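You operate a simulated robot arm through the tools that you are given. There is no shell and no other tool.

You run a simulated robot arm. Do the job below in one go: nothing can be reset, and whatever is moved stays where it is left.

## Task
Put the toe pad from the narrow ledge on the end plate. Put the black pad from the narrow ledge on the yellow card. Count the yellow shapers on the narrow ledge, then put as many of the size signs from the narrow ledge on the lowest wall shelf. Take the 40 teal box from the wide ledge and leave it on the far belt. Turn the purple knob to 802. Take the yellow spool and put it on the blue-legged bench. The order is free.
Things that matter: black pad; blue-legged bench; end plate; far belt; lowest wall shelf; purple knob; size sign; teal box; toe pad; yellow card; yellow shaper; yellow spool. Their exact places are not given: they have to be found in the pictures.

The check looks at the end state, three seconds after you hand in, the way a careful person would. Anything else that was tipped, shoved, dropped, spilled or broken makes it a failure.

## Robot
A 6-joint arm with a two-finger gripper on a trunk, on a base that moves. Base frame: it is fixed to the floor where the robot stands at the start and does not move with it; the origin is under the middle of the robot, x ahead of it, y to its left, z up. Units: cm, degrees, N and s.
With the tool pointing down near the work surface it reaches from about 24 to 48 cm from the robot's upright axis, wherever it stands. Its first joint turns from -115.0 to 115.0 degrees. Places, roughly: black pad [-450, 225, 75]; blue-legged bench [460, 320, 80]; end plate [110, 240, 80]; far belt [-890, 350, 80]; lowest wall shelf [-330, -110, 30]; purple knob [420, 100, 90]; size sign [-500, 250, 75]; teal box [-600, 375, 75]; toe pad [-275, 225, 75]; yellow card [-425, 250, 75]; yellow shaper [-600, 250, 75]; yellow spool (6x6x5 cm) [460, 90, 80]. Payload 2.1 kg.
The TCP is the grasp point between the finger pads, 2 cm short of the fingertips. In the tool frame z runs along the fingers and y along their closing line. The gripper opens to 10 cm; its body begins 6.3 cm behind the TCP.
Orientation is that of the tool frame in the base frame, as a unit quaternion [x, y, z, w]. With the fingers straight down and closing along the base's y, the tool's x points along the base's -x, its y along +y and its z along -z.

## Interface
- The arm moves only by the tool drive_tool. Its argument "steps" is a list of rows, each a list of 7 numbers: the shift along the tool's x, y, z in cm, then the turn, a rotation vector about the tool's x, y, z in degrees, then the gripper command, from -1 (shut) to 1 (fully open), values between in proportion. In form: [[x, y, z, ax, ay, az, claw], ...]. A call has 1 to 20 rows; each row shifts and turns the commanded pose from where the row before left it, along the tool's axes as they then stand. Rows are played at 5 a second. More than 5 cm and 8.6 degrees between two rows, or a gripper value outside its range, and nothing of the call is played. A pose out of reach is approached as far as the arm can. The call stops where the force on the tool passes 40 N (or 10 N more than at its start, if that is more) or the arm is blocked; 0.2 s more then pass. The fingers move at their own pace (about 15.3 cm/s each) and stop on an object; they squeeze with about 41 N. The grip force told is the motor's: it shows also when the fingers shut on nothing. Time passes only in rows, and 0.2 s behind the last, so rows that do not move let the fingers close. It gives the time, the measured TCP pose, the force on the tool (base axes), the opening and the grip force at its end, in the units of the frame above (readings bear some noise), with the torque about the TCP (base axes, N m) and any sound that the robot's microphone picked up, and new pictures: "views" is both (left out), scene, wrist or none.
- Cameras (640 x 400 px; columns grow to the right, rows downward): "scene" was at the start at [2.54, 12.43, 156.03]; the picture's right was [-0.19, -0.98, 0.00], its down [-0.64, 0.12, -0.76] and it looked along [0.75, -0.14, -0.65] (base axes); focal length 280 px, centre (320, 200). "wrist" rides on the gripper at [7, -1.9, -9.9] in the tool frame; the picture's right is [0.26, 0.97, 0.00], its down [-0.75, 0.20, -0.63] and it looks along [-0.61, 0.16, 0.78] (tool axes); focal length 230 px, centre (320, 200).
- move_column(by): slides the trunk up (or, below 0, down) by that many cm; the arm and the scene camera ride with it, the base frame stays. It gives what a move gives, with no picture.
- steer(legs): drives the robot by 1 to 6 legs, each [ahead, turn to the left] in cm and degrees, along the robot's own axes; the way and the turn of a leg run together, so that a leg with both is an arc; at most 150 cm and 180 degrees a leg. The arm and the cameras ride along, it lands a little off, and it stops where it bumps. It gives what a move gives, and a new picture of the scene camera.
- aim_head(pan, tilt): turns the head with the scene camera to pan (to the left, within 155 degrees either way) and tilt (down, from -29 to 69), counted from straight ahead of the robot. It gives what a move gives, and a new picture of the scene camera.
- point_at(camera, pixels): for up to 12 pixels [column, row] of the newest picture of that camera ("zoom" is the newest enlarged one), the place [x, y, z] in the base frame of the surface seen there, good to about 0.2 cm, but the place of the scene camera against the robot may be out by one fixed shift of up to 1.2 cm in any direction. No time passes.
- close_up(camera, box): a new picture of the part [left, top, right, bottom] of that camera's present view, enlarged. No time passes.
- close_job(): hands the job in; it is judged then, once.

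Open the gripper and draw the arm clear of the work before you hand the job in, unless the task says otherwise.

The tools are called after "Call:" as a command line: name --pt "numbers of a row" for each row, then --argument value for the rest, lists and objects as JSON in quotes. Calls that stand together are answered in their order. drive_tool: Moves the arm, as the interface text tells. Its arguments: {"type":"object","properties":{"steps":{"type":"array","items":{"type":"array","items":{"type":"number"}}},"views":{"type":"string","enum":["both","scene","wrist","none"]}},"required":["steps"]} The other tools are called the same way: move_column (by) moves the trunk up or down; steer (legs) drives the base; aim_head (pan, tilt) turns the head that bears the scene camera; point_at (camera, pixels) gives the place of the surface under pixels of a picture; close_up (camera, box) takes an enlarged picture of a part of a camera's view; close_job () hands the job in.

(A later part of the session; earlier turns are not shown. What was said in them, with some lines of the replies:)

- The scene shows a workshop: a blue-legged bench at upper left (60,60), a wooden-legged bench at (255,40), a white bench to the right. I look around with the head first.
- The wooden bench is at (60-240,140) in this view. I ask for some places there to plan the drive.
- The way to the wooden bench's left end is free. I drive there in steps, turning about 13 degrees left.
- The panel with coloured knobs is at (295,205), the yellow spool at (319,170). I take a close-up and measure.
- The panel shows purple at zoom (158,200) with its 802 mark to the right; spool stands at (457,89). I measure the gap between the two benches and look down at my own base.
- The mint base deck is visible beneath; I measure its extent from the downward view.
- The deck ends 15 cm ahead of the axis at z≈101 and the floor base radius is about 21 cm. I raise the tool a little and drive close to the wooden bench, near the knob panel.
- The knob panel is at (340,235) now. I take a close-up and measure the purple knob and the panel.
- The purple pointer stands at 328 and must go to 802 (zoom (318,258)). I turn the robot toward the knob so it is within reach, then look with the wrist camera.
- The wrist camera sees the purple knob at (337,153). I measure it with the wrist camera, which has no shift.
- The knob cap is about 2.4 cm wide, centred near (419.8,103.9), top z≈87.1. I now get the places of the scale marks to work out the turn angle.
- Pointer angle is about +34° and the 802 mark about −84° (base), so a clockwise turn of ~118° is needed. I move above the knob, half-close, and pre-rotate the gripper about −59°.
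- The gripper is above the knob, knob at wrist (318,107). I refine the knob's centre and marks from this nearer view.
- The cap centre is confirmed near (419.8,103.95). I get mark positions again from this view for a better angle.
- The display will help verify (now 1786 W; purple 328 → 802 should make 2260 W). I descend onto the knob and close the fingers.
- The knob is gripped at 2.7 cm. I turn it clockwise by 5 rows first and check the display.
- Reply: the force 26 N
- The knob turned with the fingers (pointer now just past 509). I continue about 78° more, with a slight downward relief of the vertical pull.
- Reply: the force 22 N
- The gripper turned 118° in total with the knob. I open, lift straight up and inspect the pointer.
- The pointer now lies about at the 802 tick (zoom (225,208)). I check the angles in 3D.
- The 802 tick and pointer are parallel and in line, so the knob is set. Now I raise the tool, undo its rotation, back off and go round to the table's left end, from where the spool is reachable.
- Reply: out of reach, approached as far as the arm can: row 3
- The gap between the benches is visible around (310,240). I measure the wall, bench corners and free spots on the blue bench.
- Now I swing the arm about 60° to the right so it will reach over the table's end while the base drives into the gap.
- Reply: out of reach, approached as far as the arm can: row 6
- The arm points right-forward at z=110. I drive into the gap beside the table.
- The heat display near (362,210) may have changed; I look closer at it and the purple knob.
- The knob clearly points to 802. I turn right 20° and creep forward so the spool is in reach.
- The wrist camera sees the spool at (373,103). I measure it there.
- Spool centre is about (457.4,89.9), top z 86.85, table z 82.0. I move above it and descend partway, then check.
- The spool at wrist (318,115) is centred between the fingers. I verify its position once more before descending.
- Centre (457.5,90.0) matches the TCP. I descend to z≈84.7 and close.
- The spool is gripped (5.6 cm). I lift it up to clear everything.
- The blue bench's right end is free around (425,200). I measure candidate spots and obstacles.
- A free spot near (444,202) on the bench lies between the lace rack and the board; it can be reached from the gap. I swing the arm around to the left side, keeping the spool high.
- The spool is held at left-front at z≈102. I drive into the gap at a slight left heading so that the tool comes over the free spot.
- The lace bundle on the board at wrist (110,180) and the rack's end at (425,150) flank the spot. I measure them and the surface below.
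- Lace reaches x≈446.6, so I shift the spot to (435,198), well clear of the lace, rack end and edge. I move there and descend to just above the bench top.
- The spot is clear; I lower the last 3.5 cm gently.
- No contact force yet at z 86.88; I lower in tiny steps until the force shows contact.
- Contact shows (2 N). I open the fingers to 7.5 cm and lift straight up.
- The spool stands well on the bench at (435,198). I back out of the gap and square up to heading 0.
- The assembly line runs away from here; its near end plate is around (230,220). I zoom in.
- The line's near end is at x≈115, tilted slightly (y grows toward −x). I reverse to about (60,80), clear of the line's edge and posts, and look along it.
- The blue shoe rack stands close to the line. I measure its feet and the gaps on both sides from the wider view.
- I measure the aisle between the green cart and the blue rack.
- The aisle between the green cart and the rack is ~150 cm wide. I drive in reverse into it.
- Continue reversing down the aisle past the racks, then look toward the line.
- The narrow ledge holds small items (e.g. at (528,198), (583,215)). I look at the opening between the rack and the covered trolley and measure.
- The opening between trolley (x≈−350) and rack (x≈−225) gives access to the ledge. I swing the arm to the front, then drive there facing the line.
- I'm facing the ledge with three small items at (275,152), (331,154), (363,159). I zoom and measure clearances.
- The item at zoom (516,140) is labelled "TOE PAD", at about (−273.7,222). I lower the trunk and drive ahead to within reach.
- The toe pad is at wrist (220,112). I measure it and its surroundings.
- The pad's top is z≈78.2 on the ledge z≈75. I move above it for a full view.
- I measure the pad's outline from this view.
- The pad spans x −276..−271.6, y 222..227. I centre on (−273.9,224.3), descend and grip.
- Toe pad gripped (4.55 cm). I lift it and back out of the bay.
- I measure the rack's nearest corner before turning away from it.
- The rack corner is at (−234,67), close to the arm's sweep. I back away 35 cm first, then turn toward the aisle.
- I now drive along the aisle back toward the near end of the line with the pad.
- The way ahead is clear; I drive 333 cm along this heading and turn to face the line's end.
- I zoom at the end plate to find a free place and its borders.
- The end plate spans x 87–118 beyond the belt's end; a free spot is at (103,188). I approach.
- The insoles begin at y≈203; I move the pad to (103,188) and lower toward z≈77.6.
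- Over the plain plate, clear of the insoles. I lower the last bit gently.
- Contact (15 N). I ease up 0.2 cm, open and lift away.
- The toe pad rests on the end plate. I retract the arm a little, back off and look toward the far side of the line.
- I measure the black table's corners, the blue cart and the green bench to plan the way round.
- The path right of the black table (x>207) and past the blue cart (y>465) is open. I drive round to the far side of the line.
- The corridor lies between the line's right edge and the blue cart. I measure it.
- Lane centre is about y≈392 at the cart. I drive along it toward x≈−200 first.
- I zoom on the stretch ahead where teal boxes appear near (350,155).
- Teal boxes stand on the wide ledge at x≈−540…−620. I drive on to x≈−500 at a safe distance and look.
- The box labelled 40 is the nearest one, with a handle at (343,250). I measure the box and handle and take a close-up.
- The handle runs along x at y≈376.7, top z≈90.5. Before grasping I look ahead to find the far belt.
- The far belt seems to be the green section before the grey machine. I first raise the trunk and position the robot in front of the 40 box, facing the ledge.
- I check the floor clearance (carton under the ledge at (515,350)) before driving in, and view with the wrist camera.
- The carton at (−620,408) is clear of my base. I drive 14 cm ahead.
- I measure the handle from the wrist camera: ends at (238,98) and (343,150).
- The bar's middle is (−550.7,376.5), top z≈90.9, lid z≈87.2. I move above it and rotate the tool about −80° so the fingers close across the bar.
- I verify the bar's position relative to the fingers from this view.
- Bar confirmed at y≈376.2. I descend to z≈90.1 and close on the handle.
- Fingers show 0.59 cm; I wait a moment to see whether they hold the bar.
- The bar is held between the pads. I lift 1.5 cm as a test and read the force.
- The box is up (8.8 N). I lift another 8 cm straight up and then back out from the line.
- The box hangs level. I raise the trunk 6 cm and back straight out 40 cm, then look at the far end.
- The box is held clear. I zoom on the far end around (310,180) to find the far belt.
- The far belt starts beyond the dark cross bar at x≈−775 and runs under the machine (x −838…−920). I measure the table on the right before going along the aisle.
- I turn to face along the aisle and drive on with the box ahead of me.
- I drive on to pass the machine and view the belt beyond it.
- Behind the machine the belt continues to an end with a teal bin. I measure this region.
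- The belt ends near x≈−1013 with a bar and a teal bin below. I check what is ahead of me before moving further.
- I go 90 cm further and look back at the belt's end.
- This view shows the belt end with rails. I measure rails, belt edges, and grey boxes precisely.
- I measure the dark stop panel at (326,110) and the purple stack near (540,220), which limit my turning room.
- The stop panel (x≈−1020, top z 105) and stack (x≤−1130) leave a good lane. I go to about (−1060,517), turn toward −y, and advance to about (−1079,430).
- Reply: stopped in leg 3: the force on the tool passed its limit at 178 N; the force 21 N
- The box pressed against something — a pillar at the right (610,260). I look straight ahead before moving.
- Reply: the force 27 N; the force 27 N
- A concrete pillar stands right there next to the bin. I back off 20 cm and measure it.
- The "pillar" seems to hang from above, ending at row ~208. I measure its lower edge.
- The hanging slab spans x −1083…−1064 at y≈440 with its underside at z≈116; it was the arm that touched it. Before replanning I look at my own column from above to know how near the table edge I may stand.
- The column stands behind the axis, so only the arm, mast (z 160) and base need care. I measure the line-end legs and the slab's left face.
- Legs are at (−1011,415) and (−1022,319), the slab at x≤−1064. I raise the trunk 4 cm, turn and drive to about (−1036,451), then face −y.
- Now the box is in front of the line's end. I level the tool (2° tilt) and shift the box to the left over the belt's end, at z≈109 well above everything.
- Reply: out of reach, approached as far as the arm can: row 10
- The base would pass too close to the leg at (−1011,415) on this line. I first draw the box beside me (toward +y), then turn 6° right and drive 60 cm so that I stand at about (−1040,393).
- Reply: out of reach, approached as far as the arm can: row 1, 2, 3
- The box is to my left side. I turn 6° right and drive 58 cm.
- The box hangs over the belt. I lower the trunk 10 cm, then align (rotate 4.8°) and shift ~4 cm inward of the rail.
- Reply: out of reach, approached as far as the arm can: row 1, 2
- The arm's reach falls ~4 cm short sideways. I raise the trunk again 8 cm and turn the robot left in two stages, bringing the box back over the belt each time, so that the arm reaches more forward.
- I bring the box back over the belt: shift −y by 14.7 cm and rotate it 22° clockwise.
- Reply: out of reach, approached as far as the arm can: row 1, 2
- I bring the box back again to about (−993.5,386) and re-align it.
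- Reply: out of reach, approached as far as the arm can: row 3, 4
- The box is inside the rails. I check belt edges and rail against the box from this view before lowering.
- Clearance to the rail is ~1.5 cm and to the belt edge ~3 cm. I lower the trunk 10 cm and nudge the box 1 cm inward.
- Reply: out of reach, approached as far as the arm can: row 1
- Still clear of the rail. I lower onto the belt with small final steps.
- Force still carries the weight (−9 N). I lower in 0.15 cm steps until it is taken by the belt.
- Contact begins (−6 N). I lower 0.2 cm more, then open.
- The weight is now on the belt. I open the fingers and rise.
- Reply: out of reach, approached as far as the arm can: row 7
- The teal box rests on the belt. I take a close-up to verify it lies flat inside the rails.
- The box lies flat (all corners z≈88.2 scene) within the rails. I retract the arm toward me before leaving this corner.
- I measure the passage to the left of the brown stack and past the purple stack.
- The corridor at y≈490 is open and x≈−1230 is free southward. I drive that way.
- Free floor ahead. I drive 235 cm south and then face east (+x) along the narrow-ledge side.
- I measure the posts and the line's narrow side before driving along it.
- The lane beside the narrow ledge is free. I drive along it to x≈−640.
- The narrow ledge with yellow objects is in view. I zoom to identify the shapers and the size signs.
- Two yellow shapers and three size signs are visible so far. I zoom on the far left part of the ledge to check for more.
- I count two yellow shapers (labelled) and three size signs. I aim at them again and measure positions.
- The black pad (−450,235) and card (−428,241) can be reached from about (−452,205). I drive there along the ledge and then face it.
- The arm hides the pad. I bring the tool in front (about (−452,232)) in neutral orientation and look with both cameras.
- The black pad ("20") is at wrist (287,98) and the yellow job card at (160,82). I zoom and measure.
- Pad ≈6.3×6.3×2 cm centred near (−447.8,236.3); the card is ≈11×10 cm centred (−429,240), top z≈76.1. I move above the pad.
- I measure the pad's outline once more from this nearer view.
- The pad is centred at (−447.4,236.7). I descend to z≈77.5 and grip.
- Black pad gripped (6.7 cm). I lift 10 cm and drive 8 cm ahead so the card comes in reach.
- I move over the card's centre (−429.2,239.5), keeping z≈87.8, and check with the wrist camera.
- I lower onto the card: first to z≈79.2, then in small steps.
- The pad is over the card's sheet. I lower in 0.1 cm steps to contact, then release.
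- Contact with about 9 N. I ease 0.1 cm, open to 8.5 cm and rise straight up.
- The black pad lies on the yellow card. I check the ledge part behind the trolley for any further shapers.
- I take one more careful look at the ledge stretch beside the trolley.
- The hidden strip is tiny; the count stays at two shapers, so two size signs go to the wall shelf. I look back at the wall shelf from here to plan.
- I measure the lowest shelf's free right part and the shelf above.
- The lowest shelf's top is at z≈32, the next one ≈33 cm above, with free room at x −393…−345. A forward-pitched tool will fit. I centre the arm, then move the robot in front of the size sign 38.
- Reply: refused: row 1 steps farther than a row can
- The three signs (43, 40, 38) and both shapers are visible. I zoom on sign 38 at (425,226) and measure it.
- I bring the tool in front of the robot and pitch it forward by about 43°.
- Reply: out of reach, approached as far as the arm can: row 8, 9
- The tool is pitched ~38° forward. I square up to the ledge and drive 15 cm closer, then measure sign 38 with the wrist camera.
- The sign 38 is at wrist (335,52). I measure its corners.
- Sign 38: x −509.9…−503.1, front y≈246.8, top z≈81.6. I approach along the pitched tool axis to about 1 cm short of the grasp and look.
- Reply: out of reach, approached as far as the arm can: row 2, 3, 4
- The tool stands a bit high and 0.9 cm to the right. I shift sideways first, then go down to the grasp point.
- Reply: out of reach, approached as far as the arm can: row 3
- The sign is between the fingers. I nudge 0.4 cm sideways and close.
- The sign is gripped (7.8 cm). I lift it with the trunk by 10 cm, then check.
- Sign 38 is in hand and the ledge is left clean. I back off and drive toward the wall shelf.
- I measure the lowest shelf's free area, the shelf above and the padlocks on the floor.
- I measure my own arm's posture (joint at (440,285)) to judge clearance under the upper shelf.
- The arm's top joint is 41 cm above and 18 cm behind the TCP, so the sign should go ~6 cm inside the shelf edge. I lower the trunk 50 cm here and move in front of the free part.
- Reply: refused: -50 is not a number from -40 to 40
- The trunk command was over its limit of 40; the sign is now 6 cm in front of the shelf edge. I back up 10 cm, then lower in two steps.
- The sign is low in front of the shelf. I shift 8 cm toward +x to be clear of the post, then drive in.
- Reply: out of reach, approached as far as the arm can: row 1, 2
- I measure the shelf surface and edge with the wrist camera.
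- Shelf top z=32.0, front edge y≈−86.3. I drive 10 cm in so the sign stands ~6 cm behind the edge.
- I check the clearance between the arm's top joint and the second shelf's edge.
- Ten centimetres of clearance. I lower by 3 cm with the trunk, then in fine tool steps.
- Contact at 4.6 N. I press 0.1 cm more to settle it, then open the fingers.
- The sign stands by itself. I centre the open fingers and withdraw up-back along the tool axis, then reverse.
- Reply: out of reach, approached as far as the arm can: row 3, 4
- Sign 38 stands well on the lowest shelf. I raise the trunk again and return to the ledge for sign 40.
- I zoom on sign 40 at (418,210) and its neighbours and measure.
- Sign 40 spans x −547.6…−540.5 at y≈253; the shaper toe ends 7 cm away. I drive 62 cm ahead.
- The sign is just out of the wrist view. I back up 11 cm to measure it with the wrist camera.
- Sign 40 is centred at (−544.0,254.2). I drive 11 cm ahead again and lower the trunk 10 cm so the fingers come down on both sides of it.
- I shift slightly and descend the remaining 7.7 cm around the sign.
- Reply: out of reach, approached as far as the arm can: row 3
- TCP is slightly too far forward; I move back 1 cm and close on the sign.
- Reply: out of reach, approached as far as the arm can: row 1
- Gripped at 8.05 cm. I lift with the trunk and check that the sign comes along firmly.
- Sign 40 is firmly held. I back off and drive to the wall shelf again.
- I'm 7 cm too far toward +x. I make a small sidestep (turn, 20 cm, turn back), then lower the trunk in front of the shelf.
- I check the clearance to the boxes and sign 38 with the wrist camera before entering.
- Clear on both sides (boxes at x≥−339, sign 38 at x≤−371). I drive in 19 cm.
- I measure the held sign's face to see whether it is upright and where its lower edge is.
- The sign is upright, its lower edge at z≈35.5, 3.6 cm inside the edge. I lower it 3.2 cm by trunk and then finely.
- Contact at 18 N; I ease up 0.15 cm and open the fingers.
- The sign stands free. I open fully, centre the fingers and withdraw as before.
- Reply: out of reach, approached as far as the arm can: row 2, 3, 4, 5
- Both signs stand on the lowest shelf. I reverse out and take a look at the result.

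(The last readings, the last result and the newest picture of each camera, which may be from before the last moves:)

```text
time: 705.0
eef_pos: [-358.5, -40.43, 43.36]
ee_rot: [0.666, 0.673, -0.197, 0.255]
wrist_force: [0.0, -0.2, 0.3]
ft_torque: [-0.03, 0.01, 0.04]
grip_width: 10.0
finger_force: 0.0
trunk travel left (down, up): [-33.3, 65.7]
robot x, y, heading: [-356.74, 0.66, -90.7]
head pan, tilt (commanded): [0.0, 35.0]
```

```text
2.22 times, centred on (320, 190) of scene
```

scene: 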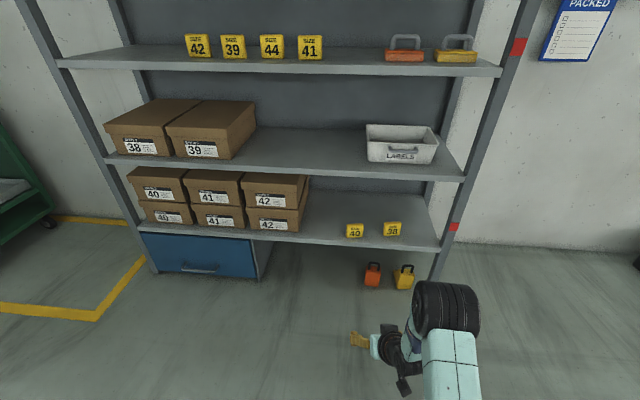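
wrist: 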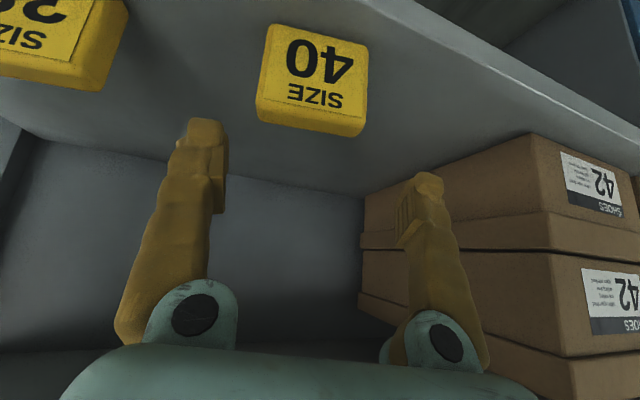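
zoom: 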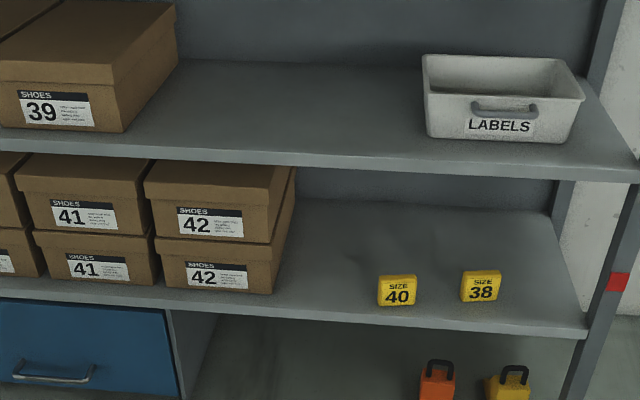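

Both size signs stand on the lowest shelf. To be sure of the count of shapers, I raise the trunk and drive to look at the ledge part hidden by the trolley.

Call:
move_column --by 40

Call:
move_column --by 12

Call:
steer --legs '[[0, 142], [100, 0], [0, 39], [65, 0]]'

Call:
aim_head --pan 55 --tilt 35

```text
time: 708.8
eef_pos: [-358.55, -40.48, 83.3]
ee_rot: [0.667, 0.673, -0.197, 0.253]
wrist_force: [0.3, 0.1, 0.1]
ft_torque: [-0.01, 0.01, -0.03]
grip_width: 10.02
finger_force: 0.1
trunk travel left (down, up): [-73.3, 25.7]
robot x, y, heading: [-357.2, 1.54, -90.7]
head pan, tilt (commanded): [0.0, 35.0]
```

```text
time: 710.3
eef_pos: [-358.49, -40.6, 95.35]
ee_rot: [0.666, 0.673, -0.196, 0.255]
wrist_force: [0.2, -0.3, 0.1]
ft_torque: [-0.02, 0.0, 0.01]
grip_width: 10.0
finger_force: 0.0
trunk travel left (down, up): [-85.3, 13.7]
robot x, y, heading: [-357.1, 0.97, -90.7]
head pan, tilt (commanded): [0.0, 35.0]
```

```text
time: 726.5
eef_pos: [-292.71, 187.66, 95.35]
ee_rot: [0.679, -0.66, -0.256, -0.193]
wrist_force: [-0.3, 0.3, 1.0]
ft_torque: [-0.01, 0.0, -0.01]
grip_width: 10.02
finger_force: 0.1
trunk travel left (down, up): [-85.3, 13.7]
robot x, y, heading: [-293.28, 146.55, 90.3]
head pan, tilt (commanded): [0.0, 35.0]
```

scene: 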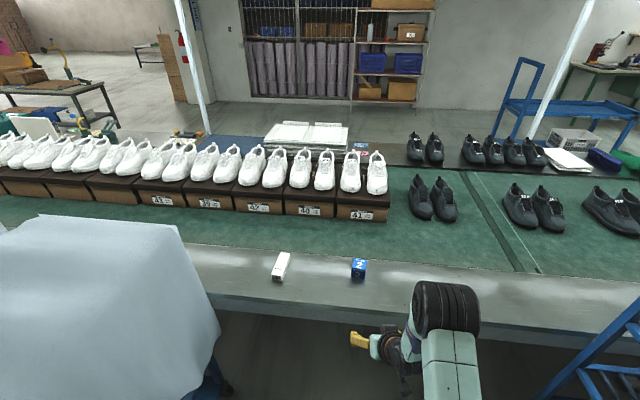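

```text
time: 727.7
eef_pos: [-292.65, 187.76, 95.37]
ee_rot: [0.679, -0.66, -0.256, -0.194]
wrist_force: [0.4, 0.0, -0.4]
ft_torque: [0.0, -0.02, 0.02]
grip_width: 10.02
finger_force: 0.1
trunk travel left (down, up): [-85.3, 13.7]
robot x, y, heading: [-293.31, 146.26, 90.4]
head pan, tilt (commanded): [55.0, 35.0]
```

scene: 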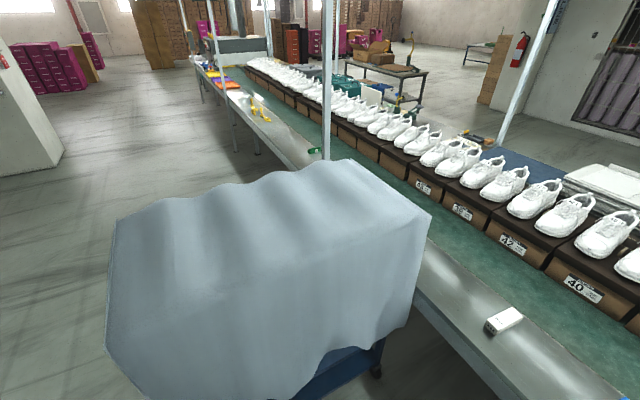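

The cloth still hides a bit. I go 32 cm further and look again along the ledge to both sides.

Call:
steer --legs '[[32, 0]]'

Call:
aim_head --pan 65 --tilt 35

Call:
aim_head --pan -60 --tilt 30

```text
time: 729.9
eef_pos: [-293.09, 219.2, 95.38]
ee_rot: [0.68, -0.659, -0.256, -0.193]
wrist_force: [-0.1, 0.2, -0.9]
ft_torque: [-0.02, -0.04, -0.01]
grip_width: 10.01
finger_force: 0.1
trunk travel left (down, up): [-85.3, 13.7]
robot x, y, heading: [-293.59, 177.82, 90.3]
head pan, tilt (commanded): [55.0, 35.0]
```

scene: 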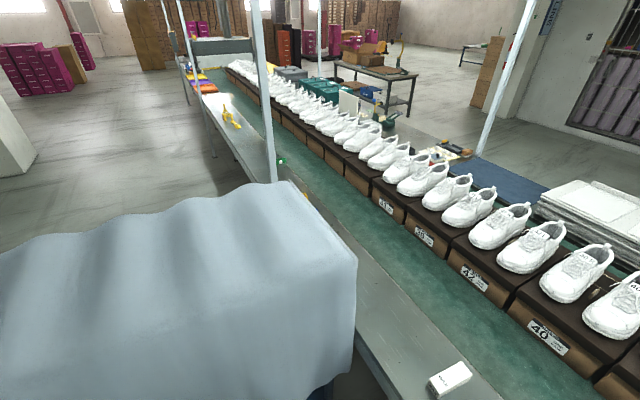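

```text
time: 730.6
eef_pos: [-293.14, 219.3, 95.23]
ee_rot: [0.68, -0.659, -0.256, -0.193]
wrist_force: [-0.1, -0.6, 0.5]
ft_torque: [-0.01, -0.03, -0.02]
grip_width: 10.01
finger_force: 0.1
trunk travel left (down, up): [-85.3, 13.7]
robot x, y, heading: [-293.24, 177.73, 90.7]
head pan, tilt (commanded): [65.0, 35.0]
```

scene: 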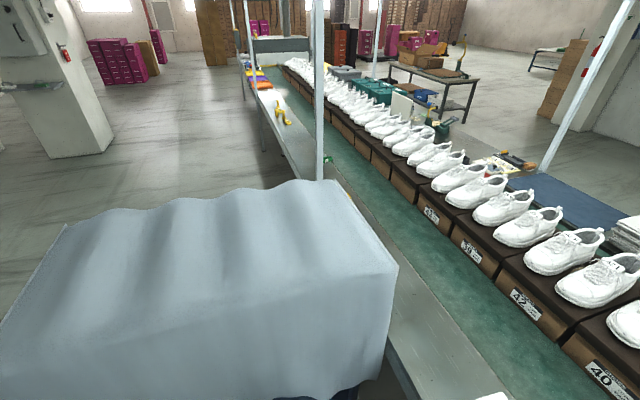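

```text
time: 732.6
eef_pos: [-293.04, 219.36, 95.42]
ee_rot: [0.68, -0.66, -0.256, -0.192]
wrist_force: [0.8, 0.1, 0.1]
ft_torque: [-0.03, -0.02, -0.01]
grip_width: 10.01
finger_force: 0.2
trunk travel left (down, up): [-85.3, 13.7]
robot x, y, heading: [-293.28, 178.13, 90.6]
head pan, tilt (commanded): [-60.0, 30.0]
```

scene: 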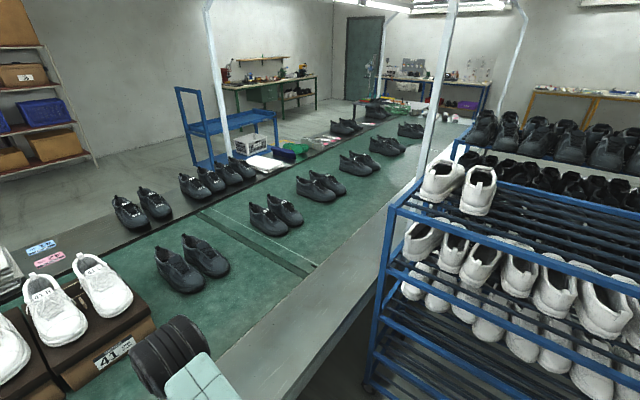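

I check how much of the ledge the cloth still hides from this side.

Call:
aim_head --pan 65 --tilt 35

Call:
close_up --camera "scene" --box '[290, 140, 490, 400]'

Call:
point_at --camera "scene" --pixels '[[402, 280], [400, 320], [393, 350], [388, 242], [375, 228], [360, 208], [350, 195], [390, 370]]'

```text
time: 734.7
eef_pos: [-292.98, 219.32, 95.34]
ee_rot: [0.681, -0.659, -0.255, -0.192]
wrist_force: [0.3, -0.6, -0.1]
ft_torque: [-0.01, 0.01, 0.01]
grip_width: 10.01
finger_force: 0.0
trunk travel left (down, up): [-85.3, 13.7]
robot x, y, heading: [-293.45, 177.9, 90.7]
head pan, tilt (commanded): [65.0, 35.0]
```

scene: 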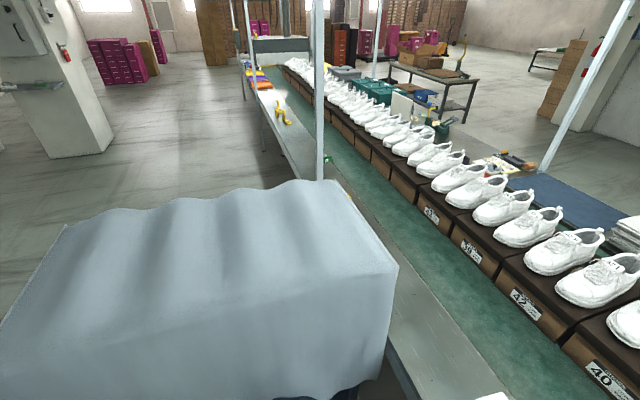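

```text
1.54 times, centred on (390, 270) of scene
```

zoom: 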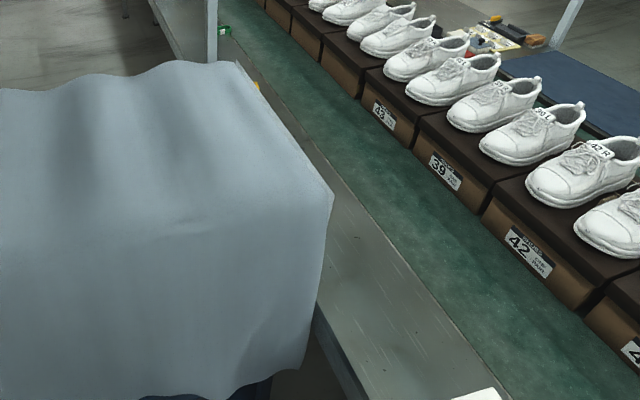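

```text
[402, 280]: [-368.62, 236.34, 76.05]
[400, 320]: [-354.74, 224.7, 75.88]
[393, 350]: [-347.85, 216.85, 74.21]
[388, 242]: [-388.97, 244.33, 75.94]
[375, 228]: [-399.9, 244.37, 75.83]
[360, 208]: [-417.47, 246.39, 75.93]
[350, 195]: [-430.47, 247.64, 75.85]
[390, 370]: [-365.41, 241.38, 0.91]
```

The remaining hidden sliver is too small for a shaper; the count of two stands. I back away from the ledge so the arm is clear of the work, gripper open.

Call:
steer --legs '[[-75, 0]]'

Call:
aim_head --pan 150 --tilt 25

Call:
close_up --camera "scene" --box '[200, 100, 520, 330]'

```text
time: 738.8
eef_pos: [-292.34, 143.95, 95.3]
ee_rot: [0.683, -0.656, -0.256, -0.192]
wrist_force: [0.7, -0.1, -0.8]
ft_torque: [0.0, -0.01, -0.04]
grip_width: 10.0
finger_force: 0.1
trunk travel left (down, up): [-85.3, 13.7]
robot x, y, heading: [-292.64, 102.33, 90.7]
head pan, tilt (commanded): [65.0, 35.0]
```

scene: 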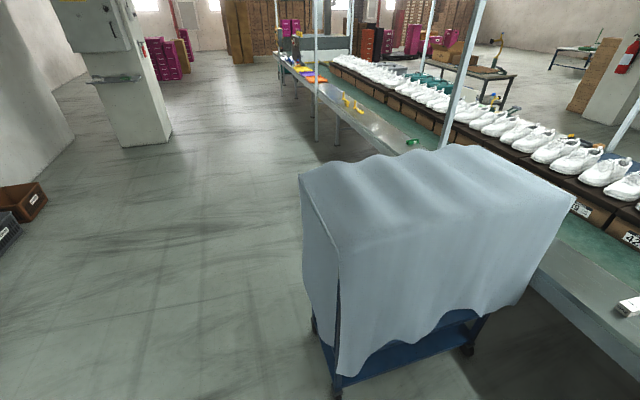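

```text
time: 740.4
eef_pos: [-292.51, 143.96, 95.32]
ee_rot: [0.684, -0.655, -0.257, -0.191]
wrist_force: [0.2, -0.7, -0.7]
ft_torque: [0.01, -0.03, 0.04]
grip_width: 10.01
finger_force: 0.0
trunk travel left (down, up): [-85.3, 13.7]
robot x, y, heading: [-292.35, 102.55, 91.0]
head pan, tilt (commanded): [150.0, 25.0]
```

scene: 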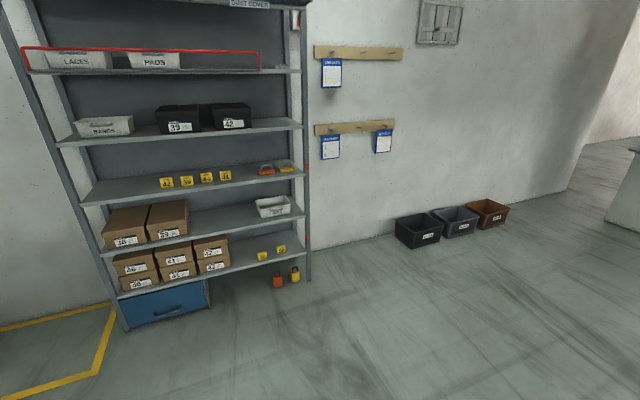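

```text
1.74 times, centred on (360, 215) of scene
```

zoom: 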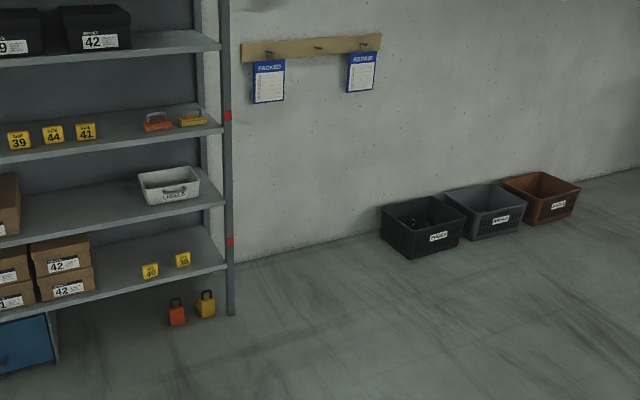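

The two size signs stand on the lowest wall shelf. The toe pad, black pad, teal box, knob and spool are done too, the gripper is open and the arm is clear. I hand the job in.

Call:
close_job

```text
The job is handed in.
```

I did all six parts and handed the job in.

- **Toe pad:** it lies on the end plate, at about (103, 188), clear of the insoles.
- **Black pad:** it lies on the yellow job card on the narrow ledge.
- **Size signs:** I counted two yellow shapers on the narrow ledge. Signs 38 and 40 now stand on the lowest wall shelf. A small strip of the ledge stayed hidden by the covered trolley. I judged it too small to hide a third shaper, but I couldn't see it directly.
- **40 teal box:** it sits flat on the far belt, inside the rails at the very end, at about (-994, 386).
- **Purple knob:** the pointer lines up with the 802 mark. The heat display stayed at 1786 W throughout, so the pointer is the only check on the setting.
- **Yellow spool:** it stands at the near right end of the blue-legged bench, at about (435, 198).

While I was carrying the teal box, the arm ran into a slab hanging past the end of the line, with a reading of 178 N. I backed off at once. The box stayed in the gripper, and I saw nothing moved.

The gripper is open, and the arm is drawn clear of the work.
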